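You operate a simulated robot arm through the tools that you are given. There is no shell and no other tool.

You are at the controls of a simulated two-armed robot. One attempt, no reset.

Task
Reprogram the clamped meter with the address and tariff on the work slip.
Fine: park the probe and switch programmer and holder off again after; the clock stays.

Only the result counts: the job must be done as asked and must still hold three seconds after the hand-in. Knocking over, shifting, dropping, spilling or breaking anything else fails it.

Robot
Two 7-joint arms with two-finger grippers on one trunk that stands fixed in place. Base frame: the origin is at the foot of the trunk, x ahead of it, y to its left, z up. Lengths are in cm, angles in degrees, forces in N, time in s.
The left shoulder is at [6.4, 17.5, 112.7], the right one opposite. With the tool pointing down near the work surface each hand reaches from about 26 to 86 cm from the base axis, measured 20 degrees to its own side. Payload 2.94 kg a hand.
The TCP of each hand is the grasp point between the finger pads, 3 cm short of the fingertips. In the tool frame z runs along the fingers and y along their closing line. The gripper opens to 13.8 cm. The gripper's body begins 10.9 cm behind the TCP.
Orientation is that of the tool frame in the base frame, as a unit quaternion [w, x, y, z]. With the fingers straight down and closing along the base's y, the tool's x points along the base's -x, its y along +y and its z along -z.

Tools
- The arms move only by the tool move_arm. It takes "left_commands", "right_commands" or both (then of equal length, played together; a hand with none holds still); each is a list of rows, each a list of 7 numbers: the shift along the base's x, y, z in mm, then the turn, a rotation vector about the base's x, y, z in degrees, then the opening, from 0 (shut) to 1 (fully open). In form: [[x, y, z, ax, ay, az, fingers], ...]. A call has 1 to 20 rows; each row shifts and turns the commanded pose from where the row before left it. Each row takes 0.2 s and may step no farther than 5 cm and 8.6 degrees from the row before; otherwise, or with a gripper value out of range, the whole call is refused. A pose out of reach is approached as far as the arm can. The call stops where the force on the tool passes 40 N (or 10 N more than at its start, if that is more) or the arm is blocked; 0.2 s more then pass. The fingers move at their own pace and stop on an object; they squeeze with about 23 N. The grip force told is the motor's: it shows also when the fingers shut on nothing. Time passes only in rows, and 0.2 s behind the last, so rows that do not move let the fingers close. The reply holds the time, the measured pose of the TCP, the force on the tool along the base axes, the opening and the grip force, in the units named above and with some noise, with the torque about the TCP (base axes, N m) and any sound that the robot's microphone picked up.
- Cameras (640 x 400 px; columns grow to the right, rows downward): "scene" is now at [13.65, 6.08, 161.53]; the picture's right is [0.70, -0.72, 0.00], its down [-0.46, -0.45, -0.76] and it looks along [0.55, 0.53, -0.65] (base axes); focal length 319 px, centre (320, 200). "left" rides on the left gripper at [7.1, -1.9, -14.6] in its tool frame; the picture's right is [0.26, 0.96, 0.00], its down [-0.85, 0.23, -0.48] and it looks along [-0.46, 0.12, 0.88] (tool axes); focal length 280 px, centre (320, 200). "right" rides on the right gripper at [7.1, 1.9, -14.6] in its tool frame; the picture's right is [-0.26, 0.97, 0.00], its down [-0.85, -0.23, -0.48] and it looks along [-0.46, -0.12, 0.88] (tool axes); focal length 280 px, centre (320, 200). There is no depth. A picture from a camera that has moved, and an enlarged one, comes with that camera's place and axes in the base frame and with its lens.
- snapshot(camera): a new picture of that camera. The clock stands still meanwhile.
- slide_trunk(by): slides the trunk up (or, below 0, down) by that many cm; the arms and the scene camera ride with it, the base frame stays. It gives what a move gives, with no picture.
- turn_head(pan, tilt): turns the head with the scene camera to pan (to the left, within 120 degrees either way) and tilt (down, from -29 to 69), counted from straight ahead of the robot. It gives what a move gives.
- zoom(camera, box): a new picture of the part [left, top, right, bottom] of that camera's present view, enlarged. The clock stands still meanwhile.
- hand_in(): hands the job in; it is judged then, once.

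Places have to be worked out from the pictures, the camera data and where the tool is seen. Open the grippers and draw the arms clear of the work before you hand the job in, unless the task says otherwise.

The tools are called as a command line: name --argument value ..., lists and objects as JSON in quotes. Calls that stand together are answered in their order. move_arm: Moves the arms, as the interface text tells. Its arguments: {"type":"object","properties":{"left_commands":{"type":"array"},"right_commands":{"type":"array"}},"required":[]} The other tools are called the same way: slide_trunk (by) slides the trunk up or down; turn_head (pan, tilt) turns the head that bears the scene camera; snapshot (camera) takes a picture; zoom (camera, box) takes an enlarged picture of a part of a camera's view; hand_in () hands the job in.

At the start:

```text
time_s: 0.0
left_position: [47.25, 52.6, 121.09]
left_tcp_rot: [0.0, -0.001, 1.0, -0.001]
left_force: [0.3, -0.3, 0.2]
left_torque: [0.01, 0.04, 0.0]
left_grip_width: 13.81
left_finger_force: 0.1
right_position: [50.54, 6.82, 114.68]
right_tcp_rot: [-0.001, 0.0, 1.0, 0.0]
right_force: [-0.5, 0.0, -0.1]
right_torque: [0.02, 0.01, 0.01]
right_grip_width: 13.79
right_finger_force: 0.0
trunk travel left (down, up): [-30.0, 43.4]
head pan, tilt: [44.3, 40.3]
```

scene: 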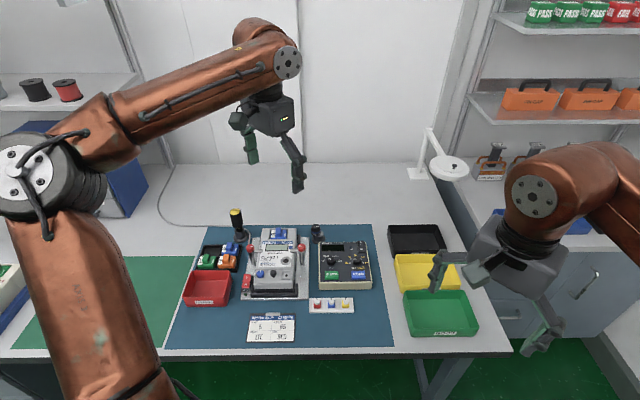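
right: 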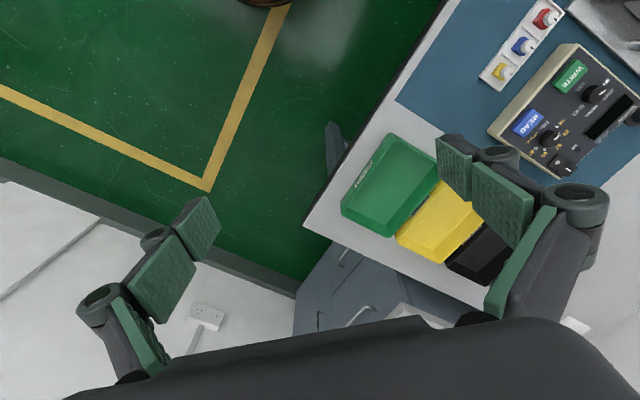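
left: 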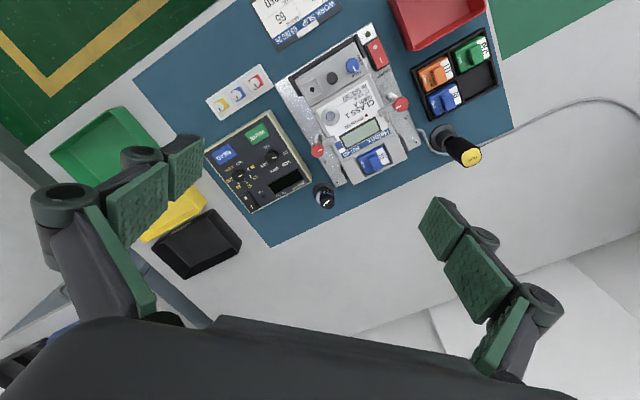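

I start by looking closely at the workbench: the slip, the programmer, the holder and the plugs.

zoom --camera "scene" --box '[240, 305, 304, 345]'

zoom --camera "scene" --box '[300, 215, 396, 275]'

zoom --camera "scene" --box '[232, 220, 320, 300]'

zoom --camera "scene" --box '[170, 200, 266, 310]'

zoom --camera "scene" --box '[300, 255, 396, 315]'

```text
10.00 times, centred on (272, 325) of scene
camera zoom: at [13.65, 6.08, 161.53], right [0.7, -0.72, 0.0], down [-0.46, -0.45, -0.76], along [0.55, 0.53, -0.65], focal length 3190 px, centre (800, -1050)
```

zoom: 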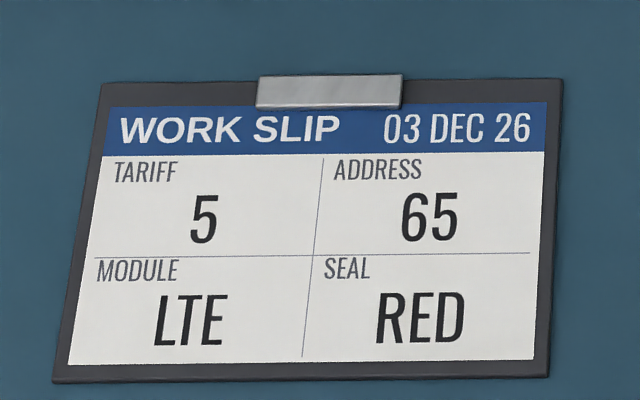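

```text
6.67 times, centred on (348, 245) of scene
camera zoom: at [13.65, 6.08, 161.53], right [0.7, -0.72, 0.0], down [-0.46, -0.45, -0.76], along [0.55, 0.53, -0.65], focal length 2126 px, centre (133, -100)
```

zoom: 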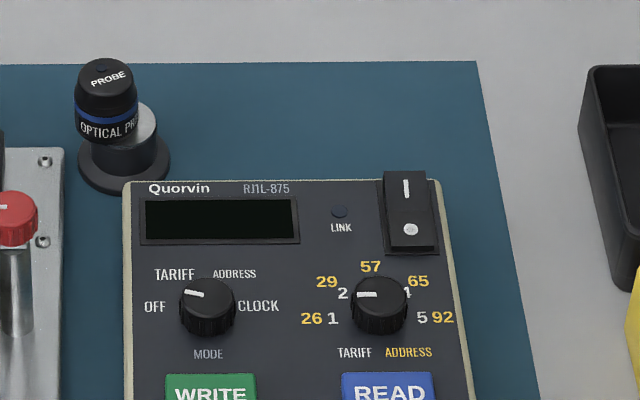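

```text
5.00 times, centred on (276, 260) of scene
camera zoom: at [13.65, 6.08, 161.53], right [0.7, -0.72, 0.0], down [-0.46, -0.45, -0.76], along [0.55, 0.53, -0.65], focal length 1595 px, centre (540, -100)
```

zoom: 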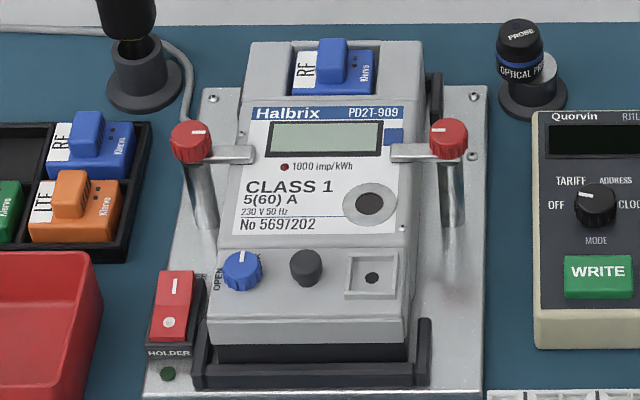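

```text
3.64 times, centred on (218, 255) of scene
camera zoom: at [13.65, 6.08, 161.53], right [0.7, -0.72, 0.0], down [-0.46, -0.45, -0.76], along [0.55, 0.53, -0.65], focal length 1160 px, centre (691, 0)
```

zoom: 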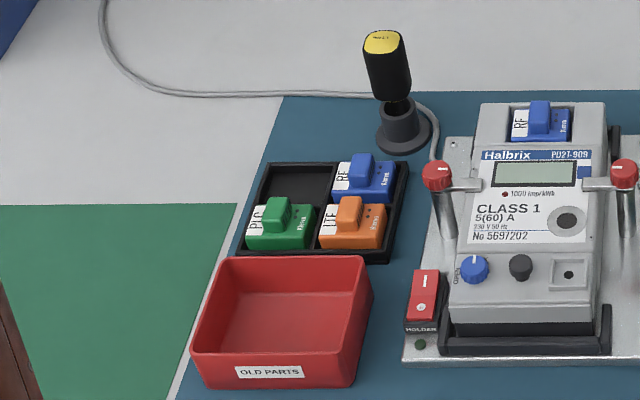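

```text
6.67 times, centred on (348, 285) of scene
camera zoom: at [13.65, 6.08, 161.53], right [0.7, -0.72, 0.0], down [-0.46, -0.45, -0.76], along [0.55, 0.53, -0.65], focal length 2126 px, centre (133, -367)
```

zoom: 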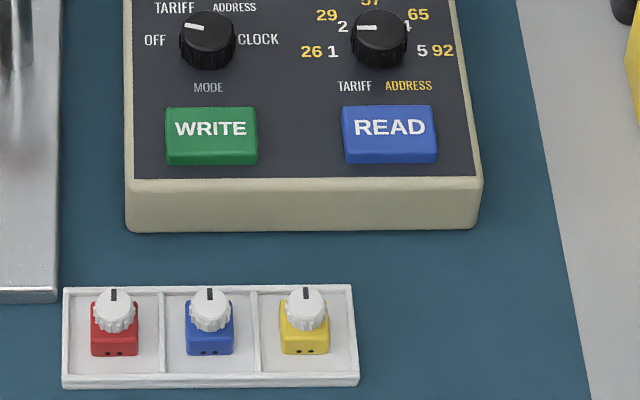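

The slip says tariff 5, address 65. I'll zoom in further on the knobs, rockers, probe and meter face for details.

zoom --camera "scene" --box '[318, 250, 366, 280]'

zoom --camera "scene" --box '[244, 262, 308, 302]'

zoom --camera "scene" --box '[300, 218, 340, 243]'

zoom --camera "left" --box '[200, 110, 320, 215]'

zoom --camera "left" --box '[280, 30, 440, 190]'

zoom --camera "right" --box '[480, 40, 640, 180]'

zoom --camera "scene" --box '[340, 238, 372, 258]'

```text
13.33 times, centred on (342, 265) of scene
camera zoom: at [13.65, 6.08, 161.53], right [0.7, -0.72, 0.0], down [-0.46, -0.45, -0.76], along [0.55, 0.53, -0.65], focal length 4253 px, centre (27, -667)
```

zoom: 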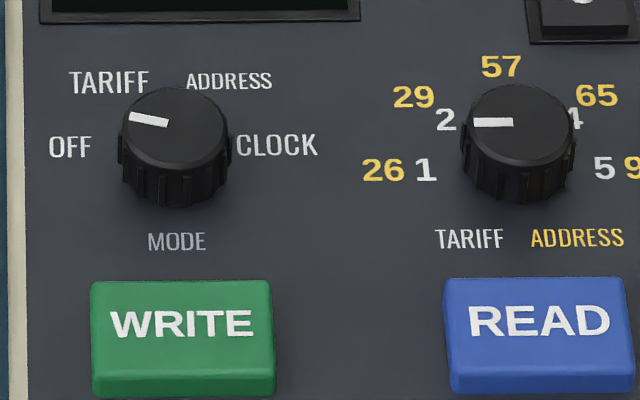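

```text
10.00 times, centred on (276, 282) of scene
camera zoom: at [13.65, 6.08, 161.53], right [0.7, -0.72, 0.0], down [-0.46, -0.45, -0.76], along [0.55, 0.53, -0.65], focal length 3190 px, centre (760, -620)
```

zoom: 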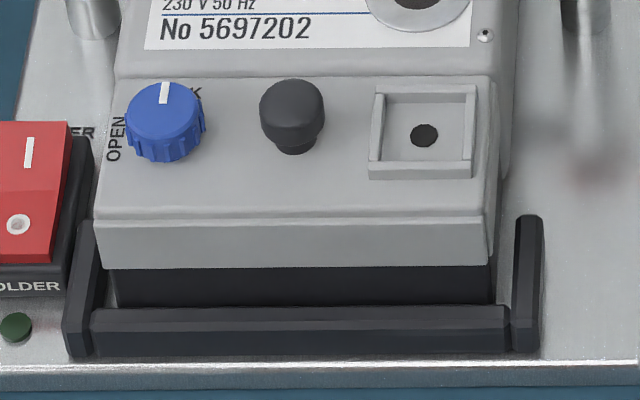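

```text
16.00 times, centred on (320, 230) of scene
camera zoom: at [13.65, 6.08, 161.53], right [0.7, -0.72, 0.0], down [-0.46, -0.45, -0.76], along [0.55, 0.53, -0.65], focal length 5103 px, centre (320, -288)
```

zoom: 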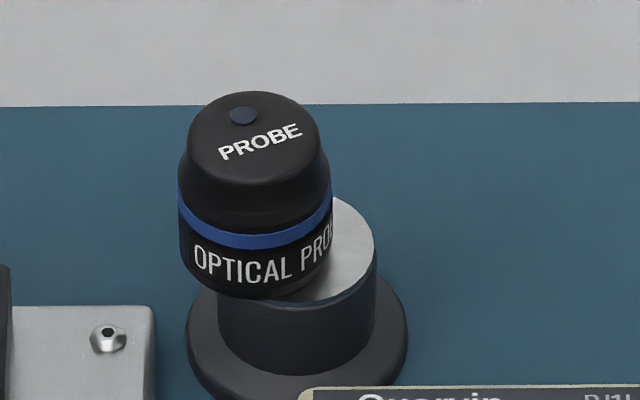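

```text
3.81 times, centred on (260, 162) of left
camera zoom: at [40.19, 50.83, 135.47], right [-0.26, 0.96, 0.0], down [0.85, 0.23, 0.48], along [0.46, 0.12, -0.88], focal length 1068 px, centre (549, 343)
```

zoom: 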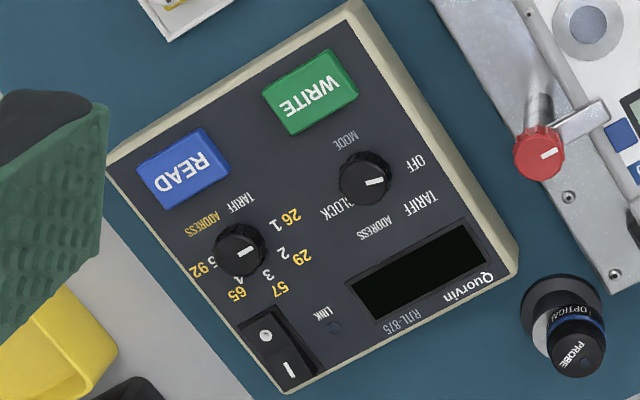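

```text
2.50 times, centred on (360, 110) of left
camera zoom: at [40.19, 50.83, 135.47], right [-0.26, 0.96, 0.0], down [0.85, 0.23, 0.48], along [0.46, 0.12, -0.88], focal length 701 px, centre (220, 425)
```

zoom: 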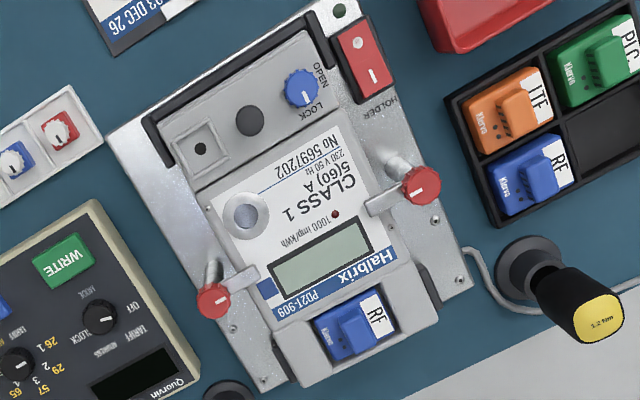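

```text
2.86 times, centred on (560, 110) of right
camera zoom: at [43.44, 8.55, 129.31], right [0.26, 0.97, 0.0], down [0.85, -0.23, 0.47], along [0.46, -0.12, -0.88], focal length 801 px, centre (-366, 457)
```

zoom: 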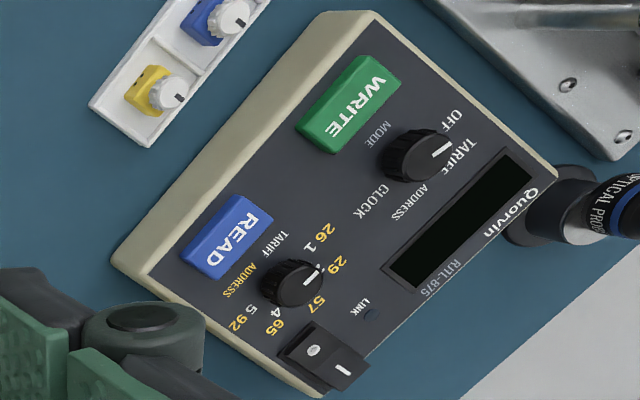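

```text
16.00 times, centred on (356, 248) of scene
camera zoom: at [13.65, 6.08, 161.53], right [0.7, -0.72, 0.0], down [-0.46, -0.45, -0.76], along [0.55, 0.53, -0.65], focal length 5103 px, centre (-256, -568)
```

zoom: 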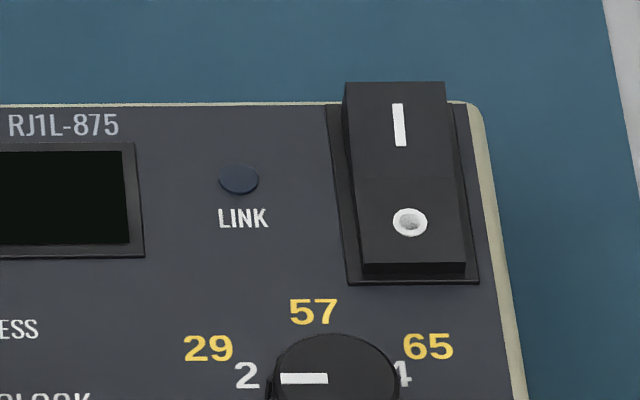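

The mode knob seems at OFF and the value knob at about 1. I'll zoom in from the left and right hand cameras to triangulate the knobs, the rockers, the probe and the port.

zoom --camera "left" --box '[240, 136, 288, 166]'

zoom --camera "left" --box '[208, 160, 256, 190]'

zoom --camera "left" --box '[240, 180, 288, 210]'

zoom --camera "left" --box '[300, 178, 348, 208]'

zoom --camera "left" --box '[308, 100, 356, 130]'

zoom --camera "left" --box '[352, 26, 400, 76]'

zoom --camera "scene" --box '[292, 244, 324, 276]'

zoom --camera "scene" --box '[256, 268, 288, 306]'

```text
13.33 times, centred on (264, 151) of left
camera zoom: at [40.19, 50.83, 135.47], right [-0.26, 0.96, 0.0], down [0.85, 0.23, 0.48], along [0.46, 0.12, -0.88], focal length 3738 px, centre (1067, 853)
```

zoom: 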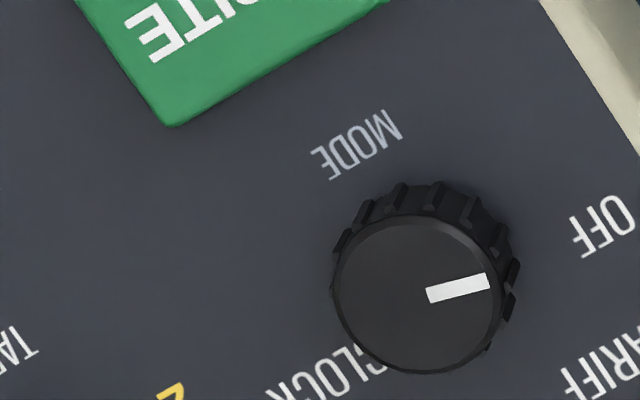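

```text
13.33 times, centred on (232, 175) of left
camera zoom: at [40.19, 50.83, 135.47], right [-0.26, 0.96, 0.0], down [0.85, 0.23, 0.48], along [0.46, 0.12, -0.88], focal length 3738 px, centre (1493, 533)
```

zoom: 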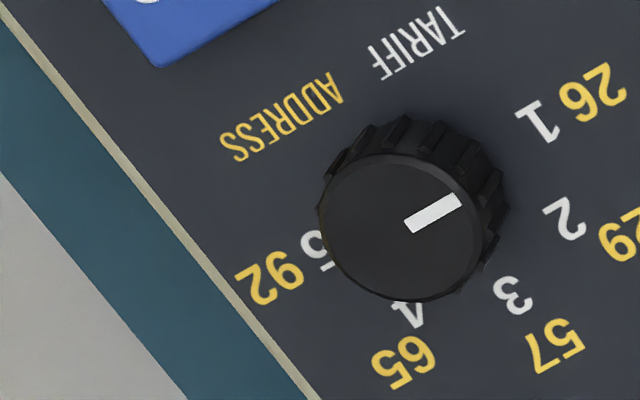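

```text
13.33 times, centred on (264, 195) of left
camera zoom: at [40.19, 50.83, 135.47], right [-0.26, 0.96, 0.0], down [0.85, 0.23, 0.48], along [0.46, 0.12, -0.88], focal length 3738 px, centre (1067, 267)
```

zoom: 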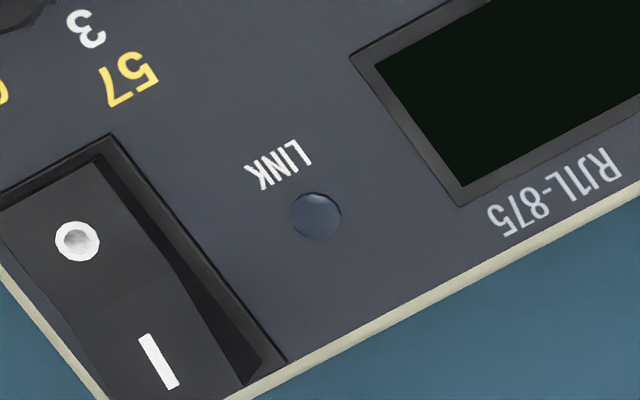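

```text
13.33 times, centred on (324, 193) of left
camera zoom: at [40.19, 50.83, 135.47], right [-0.26, 0.96, 0.0], down [0.85, 0.23, 0.48], along [0.46, 0.12, -0.88], focal length 3738 px, centre (267, 293)
```

zoom: 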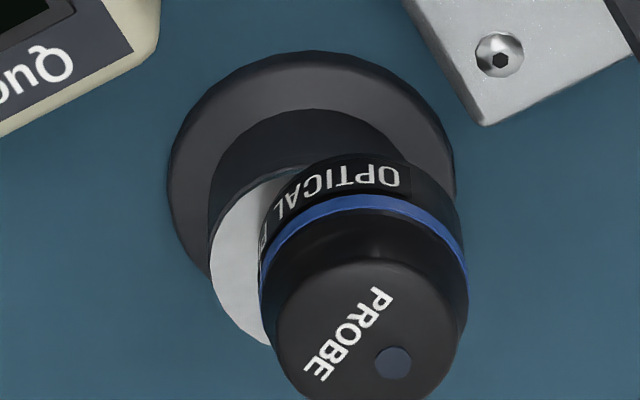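

```text
13.33 times, centred on (332, 115) of left
camera zoom: at [40.19, 50.83, 135.47], right [-0.26, 0.96, 0.0], down [0.85, 0.23, 0.48], along [0.46, 0.12, -0.88], focal length 3738 px, centre (160, 1333)
```

zoom: 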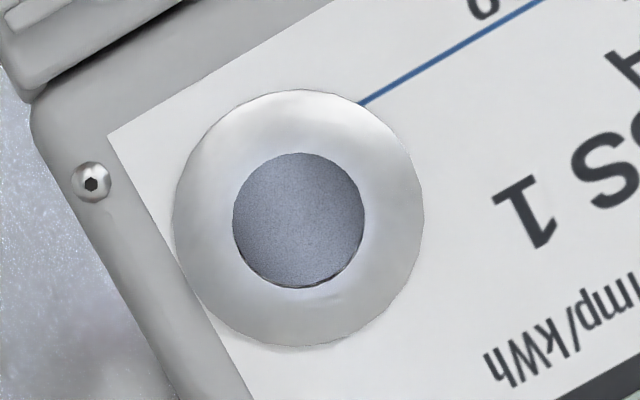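

```text
8.00 times, centred on (376, 51) of left
camera zoom: at [40.19, 50.83, 135.47], right [-0.26, 0.96, 0.0], down [0.85, 0.23, 0.48], along [0.46, 0.12, -0.88], focal length 2243 px, centre (-128, 1392)
```

zoom: 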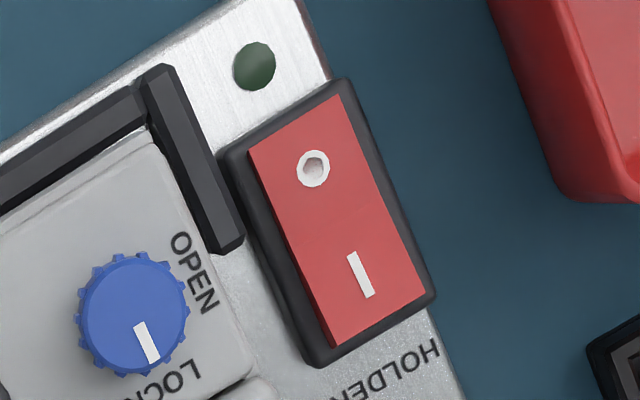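

```text
12.50 times, centred on (308, 260) of scene
camera zoom: at [13.65, 6.08, 161.53], right [0.7, -0.72, 0.0], down [-0.46, -0.45, -0.76], along [0.55, 0.53, -0.65], focal length 3987 px, centre (470, -550)
```

zoom: 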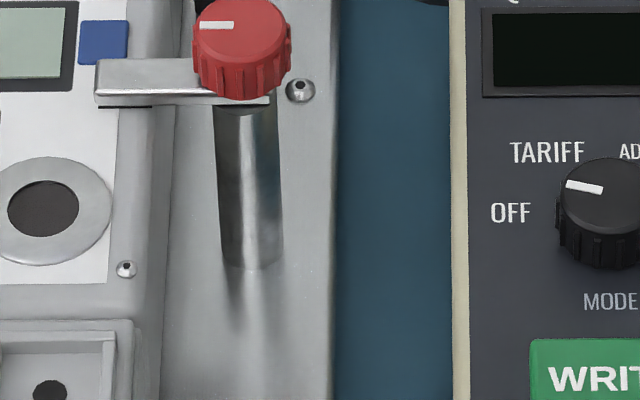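

```text
10.53 times, centred on (272, 287) of scene
camera zoom: at [13.65, 6.08, 161.53], right [0.7, -0.72, 0.0], down [-0.46, -0.45, -0.76], along [0.55, 0.53, -0.65], focal length 3357 px, centre (825, -716)
```

zoom: 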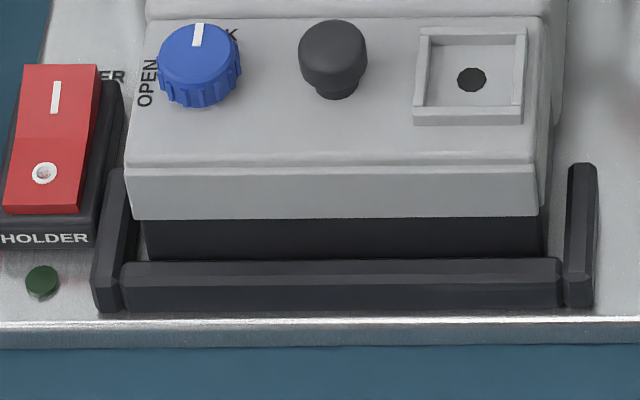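

Positions triangulated from the scene and left cameras:

| Item | Position | Notes |
|---|---|---|
| Programmer panel | z≈84.2 | yawed 45° |
| Mode knob | [60.1, 46.75] | |
| Value knob | [65.7, 41.2] | |
| WRITE | [56.7, 43.4] | |
| READ | [62.2, 37.85] | |
| Programmer rocker, I end | [72, 44.8, 85.1] | |
| Holder rocker, I end | [39.4, 61.1, 83.6] | |
| Probe top | [66.2, 59.3, 86.5] | |
| Port on the meter | [49.7, 55.2, 87.1] | |

First I move the closed left gripper above the holder rocker's I end, turned -45°.

move_arm --left_commands '[[-9.6, 10.9, -32, 0, 0, -5.625, 0], [-9.6, 10.9, -32, 0, 0, -5.625, 0], [-9.6, 10.9, -32, 0, 0, -5.625, 0], [-9.6, 10.9, -32, 0, 0, -5.625, 0], [-9.6, 10.9, -32, 0, 0, -5.625, 0], [-9.6, 10.9, -32, 0, 0, -5.625, 0], [-9.6, 10.9, -32, 0, 0, -5.625, 0], [-9.3, 10.7, -32, 0, 0, -5.625, 0], [0, 0, 0, 0, 0, 0, 0], [0, 0, 0, 0, 0, 0, 0]]'

```text
time_s: 2.2
left_position: [39.55, 61.37, 95.28]
left_tcp_rot: [0.0, 0.382, 0.924, -0.001]
left_force: [-0.2, -0.4, 0.3]
left_torque: [-0.01, 0.01, 0.04]
left_grip_width: 0.02
left_finger_force: 22.5
right_position: [50.5, 6.93, 114.7]
right_tcp_rot: [-0.001, 0.0, 1.0, 0.0]
right_force: [0.7, -0.1, 0.6]
right_torque: [-0.06, -0.02, -0.01]
right_grip_width: 13.8
right_finger_force: 0.1
trunk travel left (down, up): [-30.0, 43.4]
head pan, tilt: [44.3, 40.3]
```

The arm is where I asked, with TCP [39.55, 61.37, 95.28]. I'll check the fingertip alignment over the rocker.

snapshot --camera "scene"

snapshot --camera "left"

zoom --camera "scene" --box '[216, 220, 296, 300]'

```text
taken
camera scene: at [13.64, 6.14, 161.53], right [0.7, -0.72, 0.0], down [-0.46, -0.45, -0.76], along [0.55, 0.53, -0.65], focal length 319 px, centre (320, 200)
```

scene: 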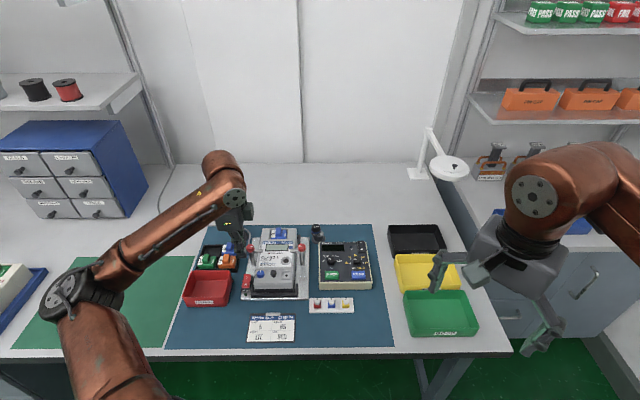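

```text
taken
camera left: at [33.26, 65.17, 109.79], right [0.5, 0.87, 0.0], down [0.76, -0.44, 0.48], along [0.41, -0.24, -0.88], focal length 280 px, centre (320, 200)
```

left: 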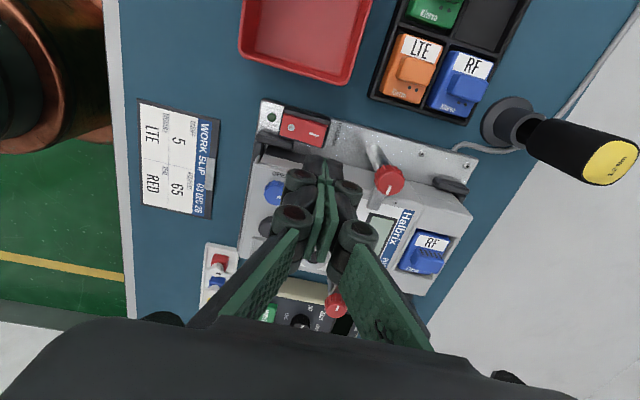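

```text
5.00 times, centred on (256, 260) of scene
camera zoom: at [13.64, 6.14, 161.53], right [0.7, -0.72, 0.0], down [-0.46, -0.45, -0.76], along [0.55, 0.53, -0.65], focal length 1595 px, centre (640, -100)
```

zoom: 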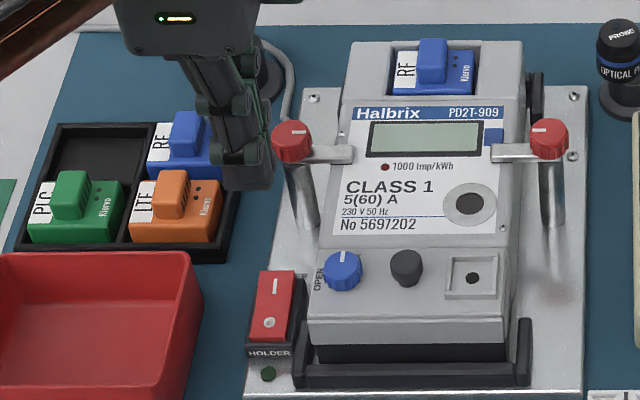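

Fingertips project where expected. I descend toward the rocker's I end, finishing in small steps and watching force and sound.

move_arm --left_commands '[[0, 0, -30, 0, 0, 0, 0], [0, 0, -30, 0, 0, 0, 0], [0, 0, -18, 0, 0, 0, 0], [0, 0, -3, 0, 0, 0, 0], [0, 0, -2, 0, 0, 0, 0], [0, 0, -2, 0, 0, 0, 0], [0, 0, -1, 0, 0, 0, 0]]'

zoom --camera "scene" --box '[226, 250, 290, 310]'

```text
time_s: 3.8
left_position: [39.67, 61.37, 86.72]
left_tcp_rot: [0.0, 0.383, 0.924, 0.0]
left_force: [0.3, -0.2, 0.2]
left_torque: [0.01, 0.0, 0.02]
left_grip_width: 0.0
left_finger_force: 23.4
right_position: [50.65, 6.77, 114.66]
right_tcp_rot: [-0.001, 0.0, 1.0, -0.001]
right_force: [-0.4, 0.7, -1.0]
right_torque: [-0.02, -0.05, 0.03]
right_grip_width: 13.82
right_finger_force: 0.1
trunk travel left (down, up): [-30.0, 43.4]
head pan, tilt: [44.3, 40.3]
```

```text
6.67 times, centred on (258, 280) of scene
camera zoom: at [13.64, 6.1, 161.53], right [0.7, -0.72, 0.0], down [-0.46, -0.45, -0.76], along [0.55, 0.53, -0.65], focal length 2126 px, centre (733, -333)
```

zoom: 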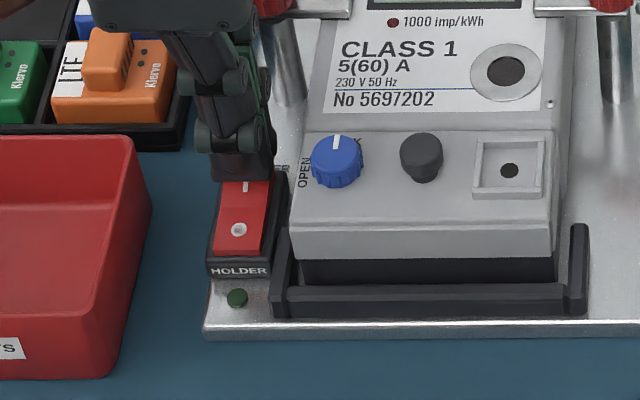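

Still no contact, and the tip is just above the I end. I continue down in 1 mm steps.

move_arm --left_commands '[[0, 0, -1, 0, 0, 0, 0], [0, 0, -1, 0, 0, 0, 0], [0, 0, -1, 0, 0, 0, 0], [0, 0, -1, 0, 0, 0, 0], [0, 0, -1, 0, 0, 0, 0]]'

zoom --camera "scene" --box '[226, 250, 290, 310]'

```text
time_s: 5.0
left_position: [39.56, 61.26, 86.38]
left_tcp_rot: [0.0, 0.381, 0.924, -0.001]
left_force: [0.2, 0.0, 2.2]
left_torque: [0.01, -0.01, -0.02]
left_grip_width: 0.01
left_finger_force: 22.9
right_position: [50.59, 6.91, 114.71]
right_tcp_rot: [0.0, 0.0, 1.0, 0.0]
right_force: [0.2, 0.7, -0.4]
right_torque: [0.0, -0.02, 0.04]
right_grip_width: 13.8
right_finger_force: 0.1
trunk travel left (down, up): [-30.0, 43.4]
head pan, tilt: [44.3, 40.3]
```

```text
6.67 times, centred on (258, 280) of scene
camera zoom: at [13.63, 6.08, 161.54], right [0.7, -0.72, 0.0], down [-0.46, -0.45, -0.76], along [0.55, 0.53, -0.65], focal length 2126 px, centre (733, -333)
```

zoom: 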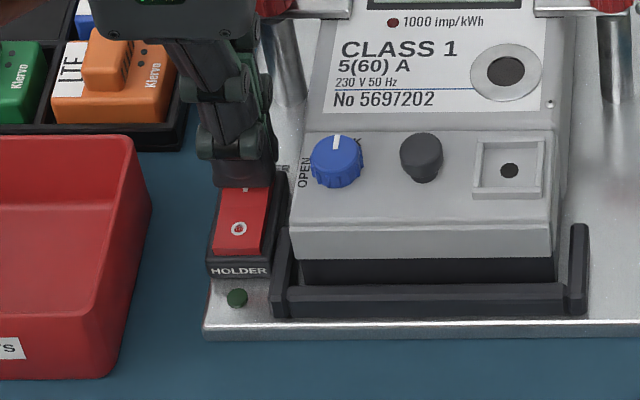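

Contact has begun, with 2.2 N up. I push on in 1 mm steps.

move_arm --left_commands '[[0, 0, -1, 0, 0, 0, 0], [0, 0, -1, 0, 0, 0, 0], [0, 0, -1, 0, 0, 0, 0], [0, 0, -1, 0, 0, 0, 0]]'

zoom --camera "scene" --box '[226, 250, 290, 310]'

```text
time_s: 6.0
left_position: [39.59, 61.36, 85.92]
left_tcp_rot: [0.0, 0.381, 0.924, 0.0]
left_force: [0.0, -1.2, 1.0]
left_torque: [0.0, -0.02, 0.01]
left_grip_width: 0.01
left_finger_force: 22.9
right_position: [50.58, 6.99, 114.6]
right_tcp_rot: [-0.001, 0.001, 1.0, 0.0]
right_force: [0.6, 0.1, -0.3]
right_torque: [-0.01, 0.02, 0.03]
right_grip_width: 13.78
right_finger_force: 0.1
trunk travel left (down, up): [-30.0, 43.4]
head pan, tilt: [44.3, 40.3]
heard: click
```

```text
6.67 times, centred on (258, 280) of scene
camera zoom: at [13.64, 6.1, 161.53], right [0.7, -0.72, 0.0], down [-0.46, -0.45, -0.76], along [0.55, 0.53, -0.65], focal length 2126 px, centre (733, -333)
```

zoom: 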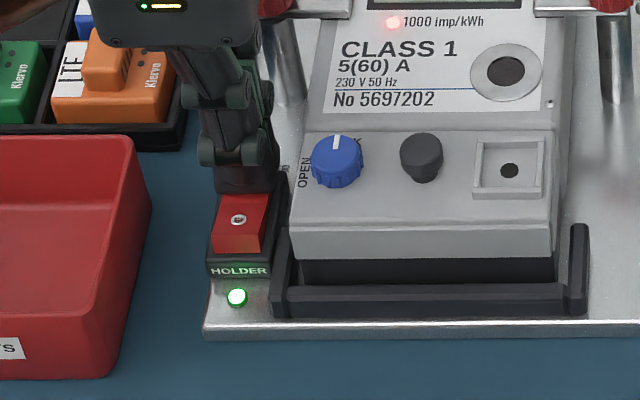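

Click heard. The holder lamp is lit and the meter's LED is on. I lift off and travel at a safe height to above the programmer rocker's I end.

move_arm --left_commands '[[0, 0, 20, 0, 0, 0, 0], [0, 0, 45, 0, 0, 0, 0], [0, 0, 45, 0, 0, 0, 0], [40.7, -20.5, 0, 0, 0, 0, 0], [40.7, -20.5, 0, 0, 0, 0, 0], [40.7, -20.5, 0, 0, 0, 0, 0], [40.7, -20.5, 0, 0, 0, 0, 0], [40.7, -20.5, 0, 0, 0, 0, 0], [40.7, -20.5, 0, 0, 0, 0, 0], [40.7, -20.5, 0, 0, 0, 0, 0], [40.7, -20.5, 0, 0, 0, 0, 0], [0, 0, -30, 0, 0, 0, 0], [0, 0, 0, 0, 0, 0, 0]]'

zoom --camera "scene" --box '[232, 210, 392, 310]'

zoom --camera "scene" --box '[256, 236, 304, 266]'

snapshot --camera "left"

```text
time_s: 8.8
left_position: [72.28, 44.74, 93.93]
left_tcp_rot: [0.0, 0.383, 0.924, 0.0]
left_force: [0.2, -0.1, 0.3]
left_torque: [0.02, 0.0, 0.01]
left_grip_width: 0.0
left_finger_force: 22.7
right_position: [50.64, 6.66, 114.66]
right_tcp_rot: [-0.001, 0.0, 1.0, 0.001]
right_force: [-0.6, -0.3, -0.3]
right_torque: [0.06, 0.03, -0.01]
right_grip_width: 13.79
right_finger_force: 0.0
trunk travel left (down, up): [-30.0, 43.4]
head pan, tilt: [44.3, 40.3]
```

```text
4.00 times, centred on (312, 260) of scene
camera zoom: at [13.67, 5.95, 161.54], right [0.7, -0.72, 0.0], down [-0.46, -0.45, -0.76], along [0.55, 0.53, -0.65], focal length 1276 px, centre (352, -40)
```

zoom: 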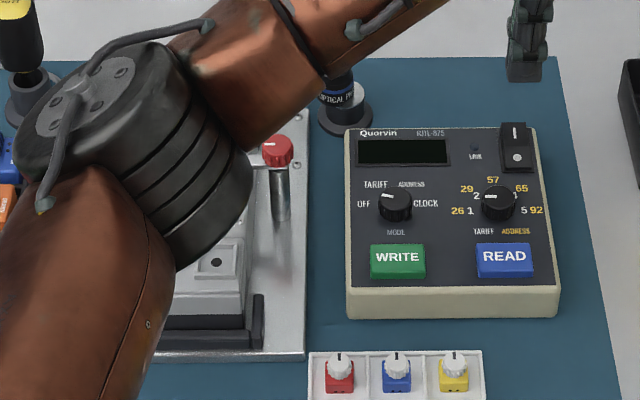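

```text
13.33 times, centred on (280, 251) of scene
camera zoom: at [13.67, 5.95, 161.54], right [0.7, -0.72, 0.0], down [-0.46, -0.45, -0.76], along [0.55, 0.53, -0.65], focal length 4253 px, centre (853, -480)
```

zoom: 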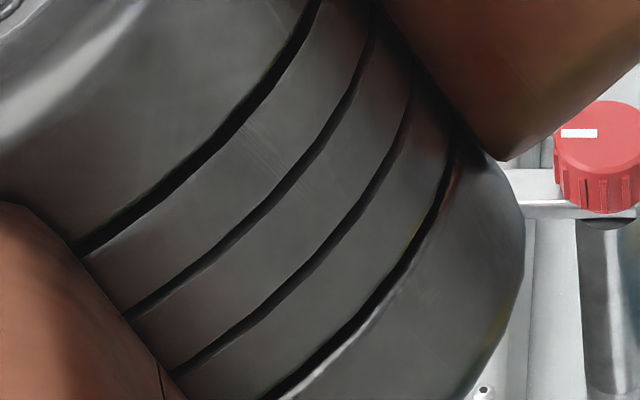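

```text
taken
camera left: at [65.85, 48.52, 108.48], right [0.5, 0.87, 0.0], down [0.76, -0.44, 0.48], along [0.41, -0.24, -0.88], focal length 280 px, centre (320, 200)
```

left: 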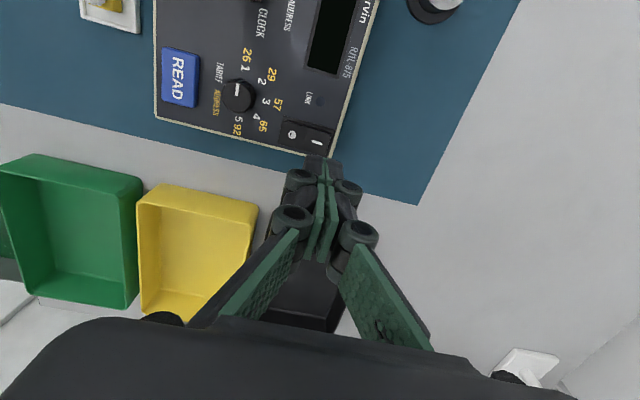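

The hand is above the programmer rocker's I end and the elbow is well above everything. I descend, with small steps at the end.

move_arm --left_commands '[[0, 2, -25, 0, 0, 0, 0], [0, 0, -20, 0, 0, 0, 0], [0, 0, -5, 0, 0, 0, 0], [0, 0, -2, 0, 0, 0, 0], [0, 0, -1, 0, 0, 0, 0], [0, 0, -1, 0, 0, 0, 0]]'

zoom --camera "scene" --box '[312, 224, 392, 284]'

```text
time_s: 10.2
left_position: [72.25, 45.1, 88.48]
left_tcp_rot: [0.0, 0.383, 0.924, 0.0]
left_force: [0.1, 0.5, -0.3]
left_torque: [0.02, 0.02, 0.02]
left_grip_width: 0.02
left_finger_force: 23.2
right_position: [50.66, 6.79, 114.64]
right_tcp_rot: [0.0, 0.0, 1.0, 0.0]
right_force: [0.1, 0.7, -0.7]
right_torque: [-0.02, 0.01, -0.01]
right_grip_width: 13.82
right_finger_force: 0.0
trunk travel left (down, up): [-30.0, 43.4]
head pan, tilt: [44.3, 40.3]
```

```text
6.67 times, centred on (352, 254) of scene
camera zoom: at [13.67, 6.09, 161.53], right [0.7, -0.72, 0.0], down [-0.46, -0.45, -0.76], along [0.55, 0.53, -0.65], focal length 2126 px, centre (107, -160)
```

zoom: 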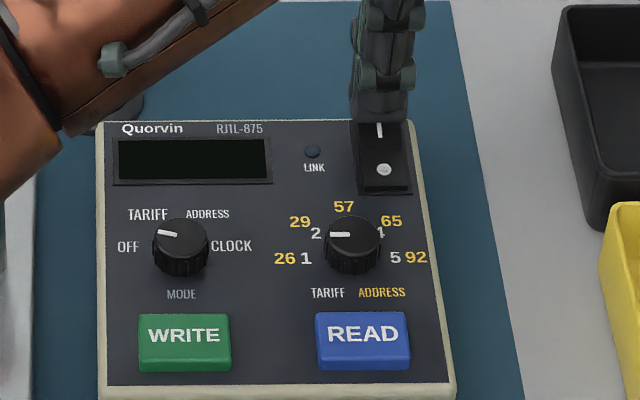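

Tip just above the I end. Pressing on in 1 mm steps.

move_arm --left_commands '[[0, 0, -1, 0, 0, 0, 0], [0, 0, -1, 0, 0, 0, 0], [0, 0, -1, 0, 0, 0, 0], [0, 0, -1, 0, 0, 0, 0], [0, 0, -1, 0, 0, 0, 0], [0, 0, -1, 0, 0, 0, 0], [0, 0, -1, 0, 0, 0, 0], [0, 0, -1, 0, 0, 0, 0]]'

zoom --camera "scene" --box '[312, 224, 392, 284]'

```text
time_s: 12.0
left_position: [72.23, 45.08, 87.72]
left_tcp_rot: [0.0, 0.383, 0.924, -0.001]
left_force: [0.3, -0.4, 0.7]
left_torque: [0.0, -0.03, 0.01]
left_grip_width: 0.0
left_finger_force: 23.1
right_position: [50.68, 6.75, 114.64]
right_tcp_rot: [-0.002, 0.0, 1.0, 0.0]
right_force: [1.2, -0.1, 0.8]
right_torque: [-0.01, 0.01, 0.03]
right_grip_width: 13.79
right_finger_force: 0.1
trunk travel left (down, up): [-30.0, 43.4]
head pan, tilt: [44.3, 40.3]
```

```text
6.67 times, centred on (352, 254) of scene
camera zoom: at [13.67, 6.08, 161.53], right [0.7, -0.72, 0.0], down [-0.46, -0.45, -0.76], along [0.55, 0.53, -0.65], focal length 2126 px, centre (107, -160)
```

zoom: 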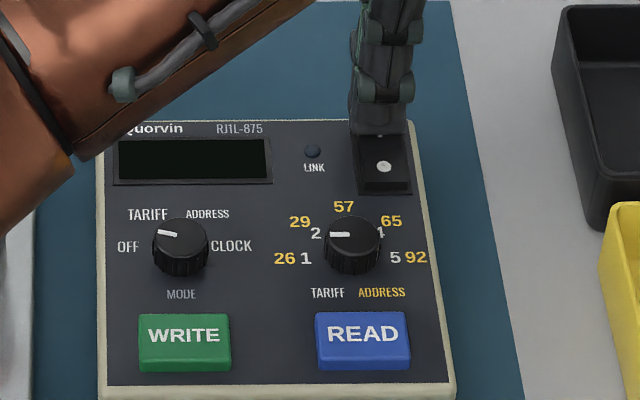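

The forearm shifted noticeably in view. I'll look at the whole scene to check its clearance before pressing further.

snapshot --camera "scene"

snapshot --camera "right"

```text
taken
camera scene: at [13.67, 6.08, 161.53], right [0.7, -0.72, 0.0], down [-0.46, -0.45, -0.76], along [0.55, 0.53, -0.65], focal length 319 px, centre (320, 200)
```

scene: 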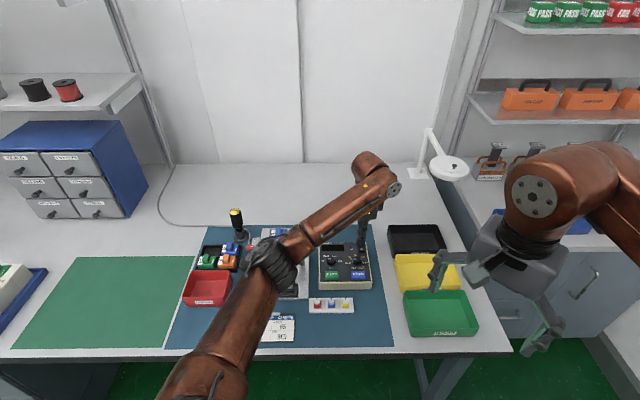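

```text
taken
camera right: at [43.47, 8.55, 129.3], right [0.26, 0.97, 0.0], down [0.85, -0.23, 0.47], along [0.46, -0.12, -0.88], focal length 280 px, centre (320, 200)
```

right: 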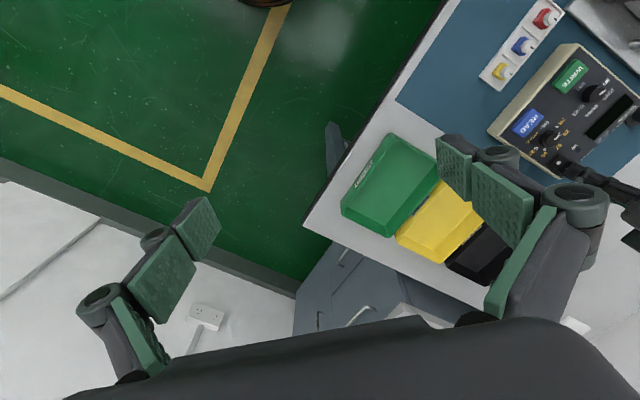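

The elbow and forearm are at about z 105–112, well clear of everything. I continue pressing the I end.

move_arm --left_commands '[[0, 0, -1, 0, 0, 0, 0], [0, 0, -1, 0, 0, 0, 0], [0, 0, -1, 0, 0, 0, 0], [0, 0, -1, 0, 0, 0, 0], [0, 0, 0, 0, 0, 0, 0]]'

zoom --camera "scene" --box '[312, 224, 392, 284]'

```text
time_s: 13.2
left_position: [72.15, 45.04, 87.29]
left_tcp_rot: [0.0, 0.382, 0.924, 0.0]
left_force: [0.2, 0.2, 1.5]
left_torque: [0.01, 0.0, 0.0]
left_grip_width: 0.0
left_finger_force: 22.6
right_position: [50.65, 6.8, 114.75]
right_tcp_rot: [-0.001, 0.0, 1.0, 0.0]
right_force: [-0.6, -0.2, -0.4]
right_torque: [-0.02, 0.02, 0.0]
right_grip_width: 13.8
right_finger_force: 0.1
trunk travel left (down, up): [-30.0, 43.4]
head pan, tilt: [44.3, 40.3]
heard: click
```

```text
6.67 times, centred on (352, 254) of scene
camera zoom: at [13.65, 6.07, 161.54], right [0.7, -0.72, 0.0], down [-0.46, -0.45, -0.76], along [0.55, 0.53, -0.65], focal length 2126 px, centre (107, -160)
```

zoom: 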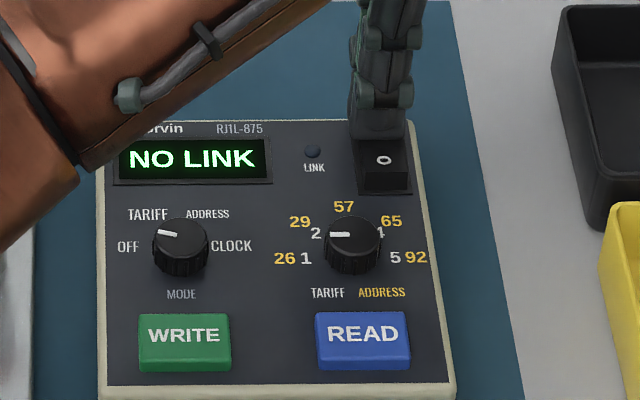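

The rocker clicked over and the display shows NO LINK. Next the probe: I lift, turn the tool back to 0° yaw, open to about 6 cm and go above the probe.

move_arm --left_commands '[[0, 0, 20, 0, 0, 0, 0], [0, 0, 40, 0, 0, 0, 0], [0, 0, 40, 0, 0, 0, 0], [-9.9, 23.8, 0, 0, 0, 7.5, 0.44], [-9.9, 23.8, 0, 0, 0, 7.5, 0.44], [-9.9, 23.8, 0, 0, 0, 7.5, 0.44], [-9.9, 23.8, 0, 0, 0, 7.5, 0.44], [-9.9, 23.8, 0, 0, 0, 7.5, 0.44], [-9.9, 23.8, 0, 0, 0, 7.5, 0.44], [0, 0, 0, 0, 0, 0, 0.44], [0, 0, 0, 0, 0, 0, 0.44]]'

snapshot --camera "left"

zoom --camera "scene" --box '[232, 190, 392, 290]'

```text
time_s: 15.6
left_position: [66.21, 59.53, 97.24]
left_tcp_rot: [0.0, -0.002, 1.0, 0.0]
left_force: [-0.1, -0.3, 0.6]
left_torque: [0.01, 0.01, 0.01]
left_grip_width: 6.1
left_finger_force: 0.0
right_position: [50.56, 6.92, 114.62]
right_tcp_rot: [0.0, 0.001, 1.0, 0.0]
right_force: [-0.3, 0.9, 0.3]
right_torque: [-0.02, 0.02, 0.01]
right_grip_width: 13.8
right_finger_force: 0.0
trunk travel left (down, up): [-30.0, 43.4]
head pan, tilt: [44.3, 40.3]
```

```text
taken
camera left: at [59.14, 57.7, 111.75], right [-0.26, 0.96, 0.0], down [0.85, 0.23, 0.48], along [0.46, 0.12, -0.88], focal length 280 px, centre (320, 200)
```

left: 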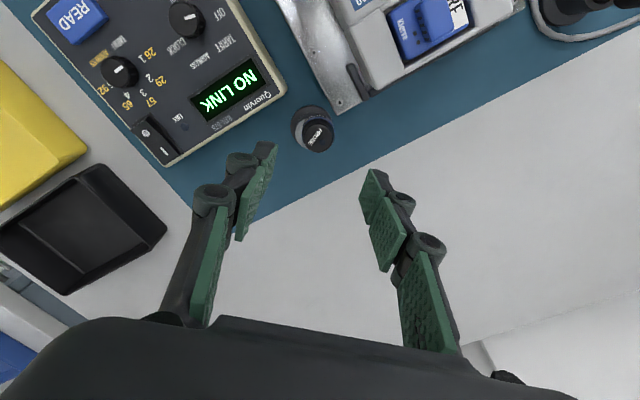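

```text
4.00 times, centred on (312, 240) of scene
camera zoom: at [13.66, 6.14, 161.53], right [0.7, -0.72, 0.0], down [-0.46, -0.45, -0.76], along [0.55, 0.53, -0.65], focal length 1276 px, centre (352, 40)
```

zoom: 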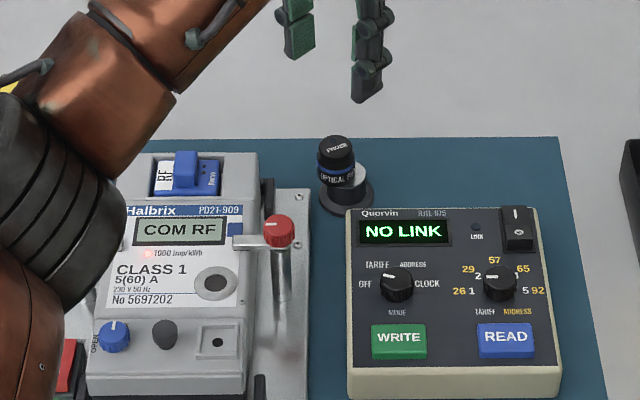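

The meter is powered ("COM RF"). I'll refine the probe location from this closer hand camera view.

zoom --camera "left" --box '[280, 95, 360, 165]'

zoom --camera "scene" --box '[300, 218, 340, 250]'

```text
5.71 times, centred on (320, 130) of left
camera zoom: at [59.14, 57.7, 111.75], right [-0.26, 0.96, 0.0], down [0.85, 0.23, 0.48], along [0.46, 0.12, -0.88], focal length 1602 px, centre (320, 600)
```

zoom: 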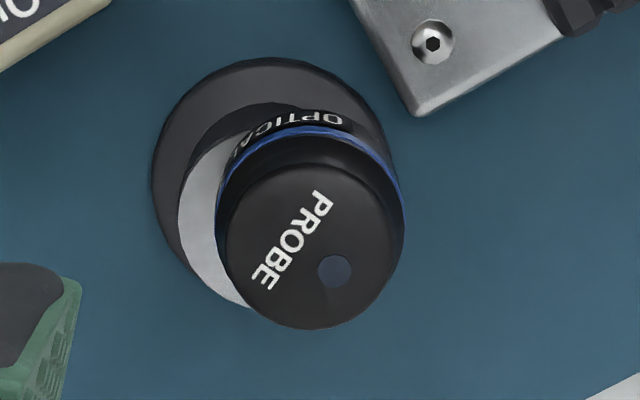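

```text
12.50 times, centred on (320, 234) of scene
camera zoom: at [13.66, 6.14, 161.53], right [0.7, -0.72, 0.0], down [-0.46, -0.45, -0.76], along [0.55, 0.53, -0.65], focal length 3987 px, centre (320, -225)
```

zoom: 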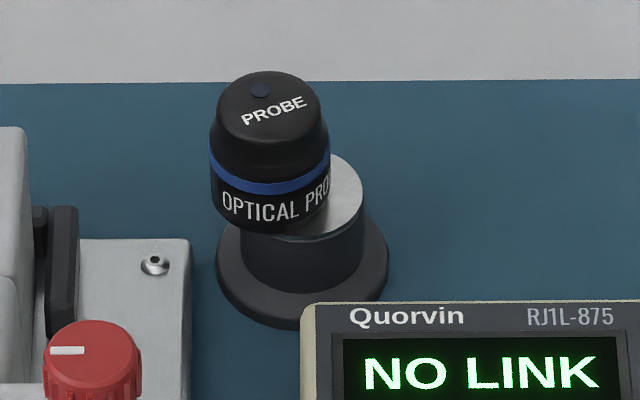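

Probe centre refined to about [66.2, 59.35], so the TCP is centred. I descend around it until the fingertips are just above the stand's top.

move_arm --left_commands '[[0, 0, -40, 0, 0, 0, 0.44], [0, 0, -40, 0, 0, 0, 0.44], [0, 0, -20, 0, 0, 0, 0.44], [0, 0, -4, 0, 0, 0, 0.44], [0, 0, 0, 0, 0, 0, 0.44]]'

zoom --camera "scene" --box '[296, 210, 344, 246]'

zoom --camera "left" --box '[220, 90, 420, 220]'

```text
time_s: 16.8
left_position: [66.19, 59.54, 86.89]
left_tcp_rot: [0.0, 0.0, 1.0, 0.0]
left_force: [-0.8, 0.4, -0.1]
left_torque: [0.04, 0.01, -0.02]
left_grip_width: 6.08
left_finger_force: 0.0
right_position: [50.65, 6.82, 114.63]
right_tcp_rot: [-0.001, 0.0, 1.0, -0.001]
right_force: [-0.1, 0.3, -0.3]
right_torque: [-0.01, -0.03, -0.01]
right_grip_width: 13.78
right_finger_force: 0.1
trunk travel left (down, up): [-30.0, 43.4]
head pan, tilt: [44.3, 40.3]
```

```text
11.11 times, centred on (320, 228) of scene
camera zoom: at [13.66, 6.1, 161.54], right [0.7, -0.72, 0.0], down [-0.46, -0.45, -0.76], along [0.55, 0.53, -0.65], focal length 3544 px, centre (320, -111)
```

zoom: 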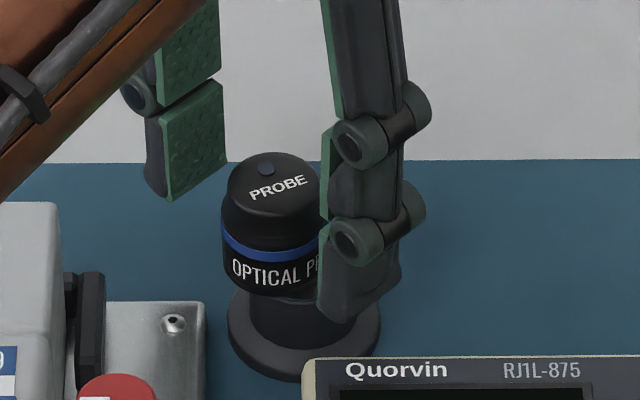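

```text
3.08 times, centred on (320, 155) of left
camera zoom: at [59.16, 57.64, 101.4], right [-0.26, 0.96, 0.0], down [0.85, 0.23, 0.48], along [0.46, 0.12, -0.88], focal length 863 px, centre (320, 338)
```

zoom: 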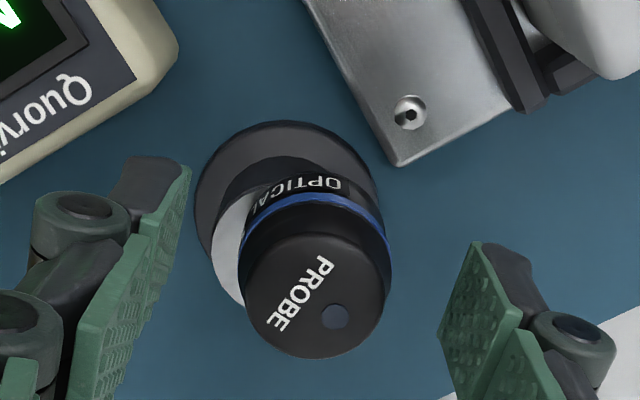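

The probe is centred between the pads. I close on it.

move_arm --left_commands '[[0, 0, 0, 0, 0, 0, 0], [0, 0, 0, 0, 0, 0, 0], [0, 0, 0, 0, 0, 0, 0], [0, 0, 0, 0, 0, 0, 0], [0, 0, 0, 0, 0, 0, 0]]'

zoom --camera "scene" --box '[296, 210, 344, 246]'

zoom --camera "left" --box '[220, 90, 420, 220]'

```text
time_s: 18.0
left_position: [66.28, 59.38, 86.95]
left_tcp_rot: [0.0, -0.001, 1.0, 0.0]
left_force: [-1.3, -0.1, -0.1]
left_torque: [0.0, -0.01, 0.0]
left_grip_width: 3.09
left_finger_force: 22.1
right_position: [50.68, 6.74, 114.65]
right_tcp_rot: [0.0, -0.001, 1.0, 0.0]
right_force: [0.0, -0.9, 0.0]
right_torque: [0.02, -0.01, -0.01]
right_grip_width: 13.78
right_finger_force: 0.1
trunk travel left (down, up): [-30.0, 43.4]
head pan, tilt: [44.3, 40.3]
```

```text
11.11 times, centred on (320, 228) of scene
camera zoom: at [13.68, 6.11, 161.53], right [0.7, -0.72, 0.0], down [-0.46, -0.45, -0.76], along [0.55, 0.53, -0.65], focal length 3544 px, centre (320, -111)
```

zoom: 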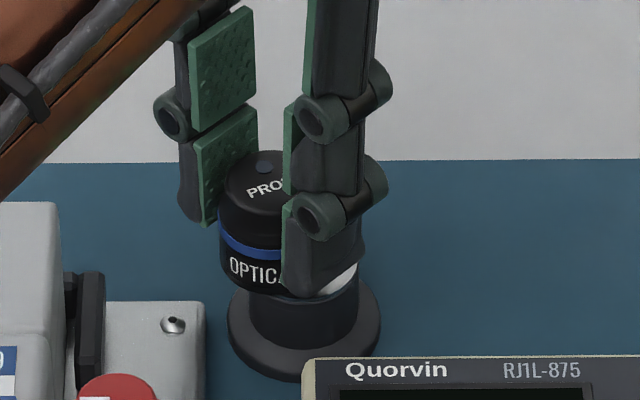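

```text
3.08 times, centred on (320, 155) of left
camera zoom: at [59.16, 57.65, 101.41], right [-0.26, 0.96, 0.0], down [0.85, 0.23, 0.48], along [0.46, 0.12, -0.88], focal length 863 px, centre (320, 338)
```

zoom: 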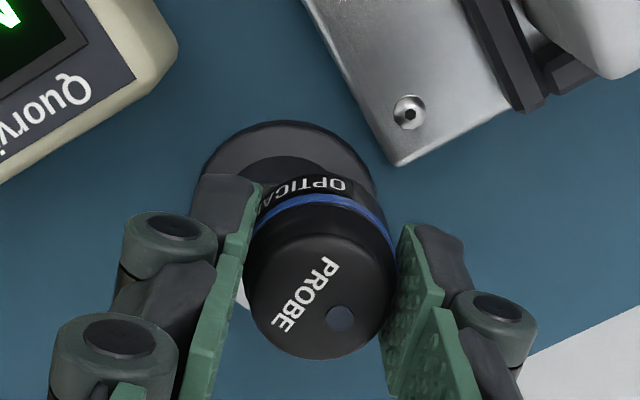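

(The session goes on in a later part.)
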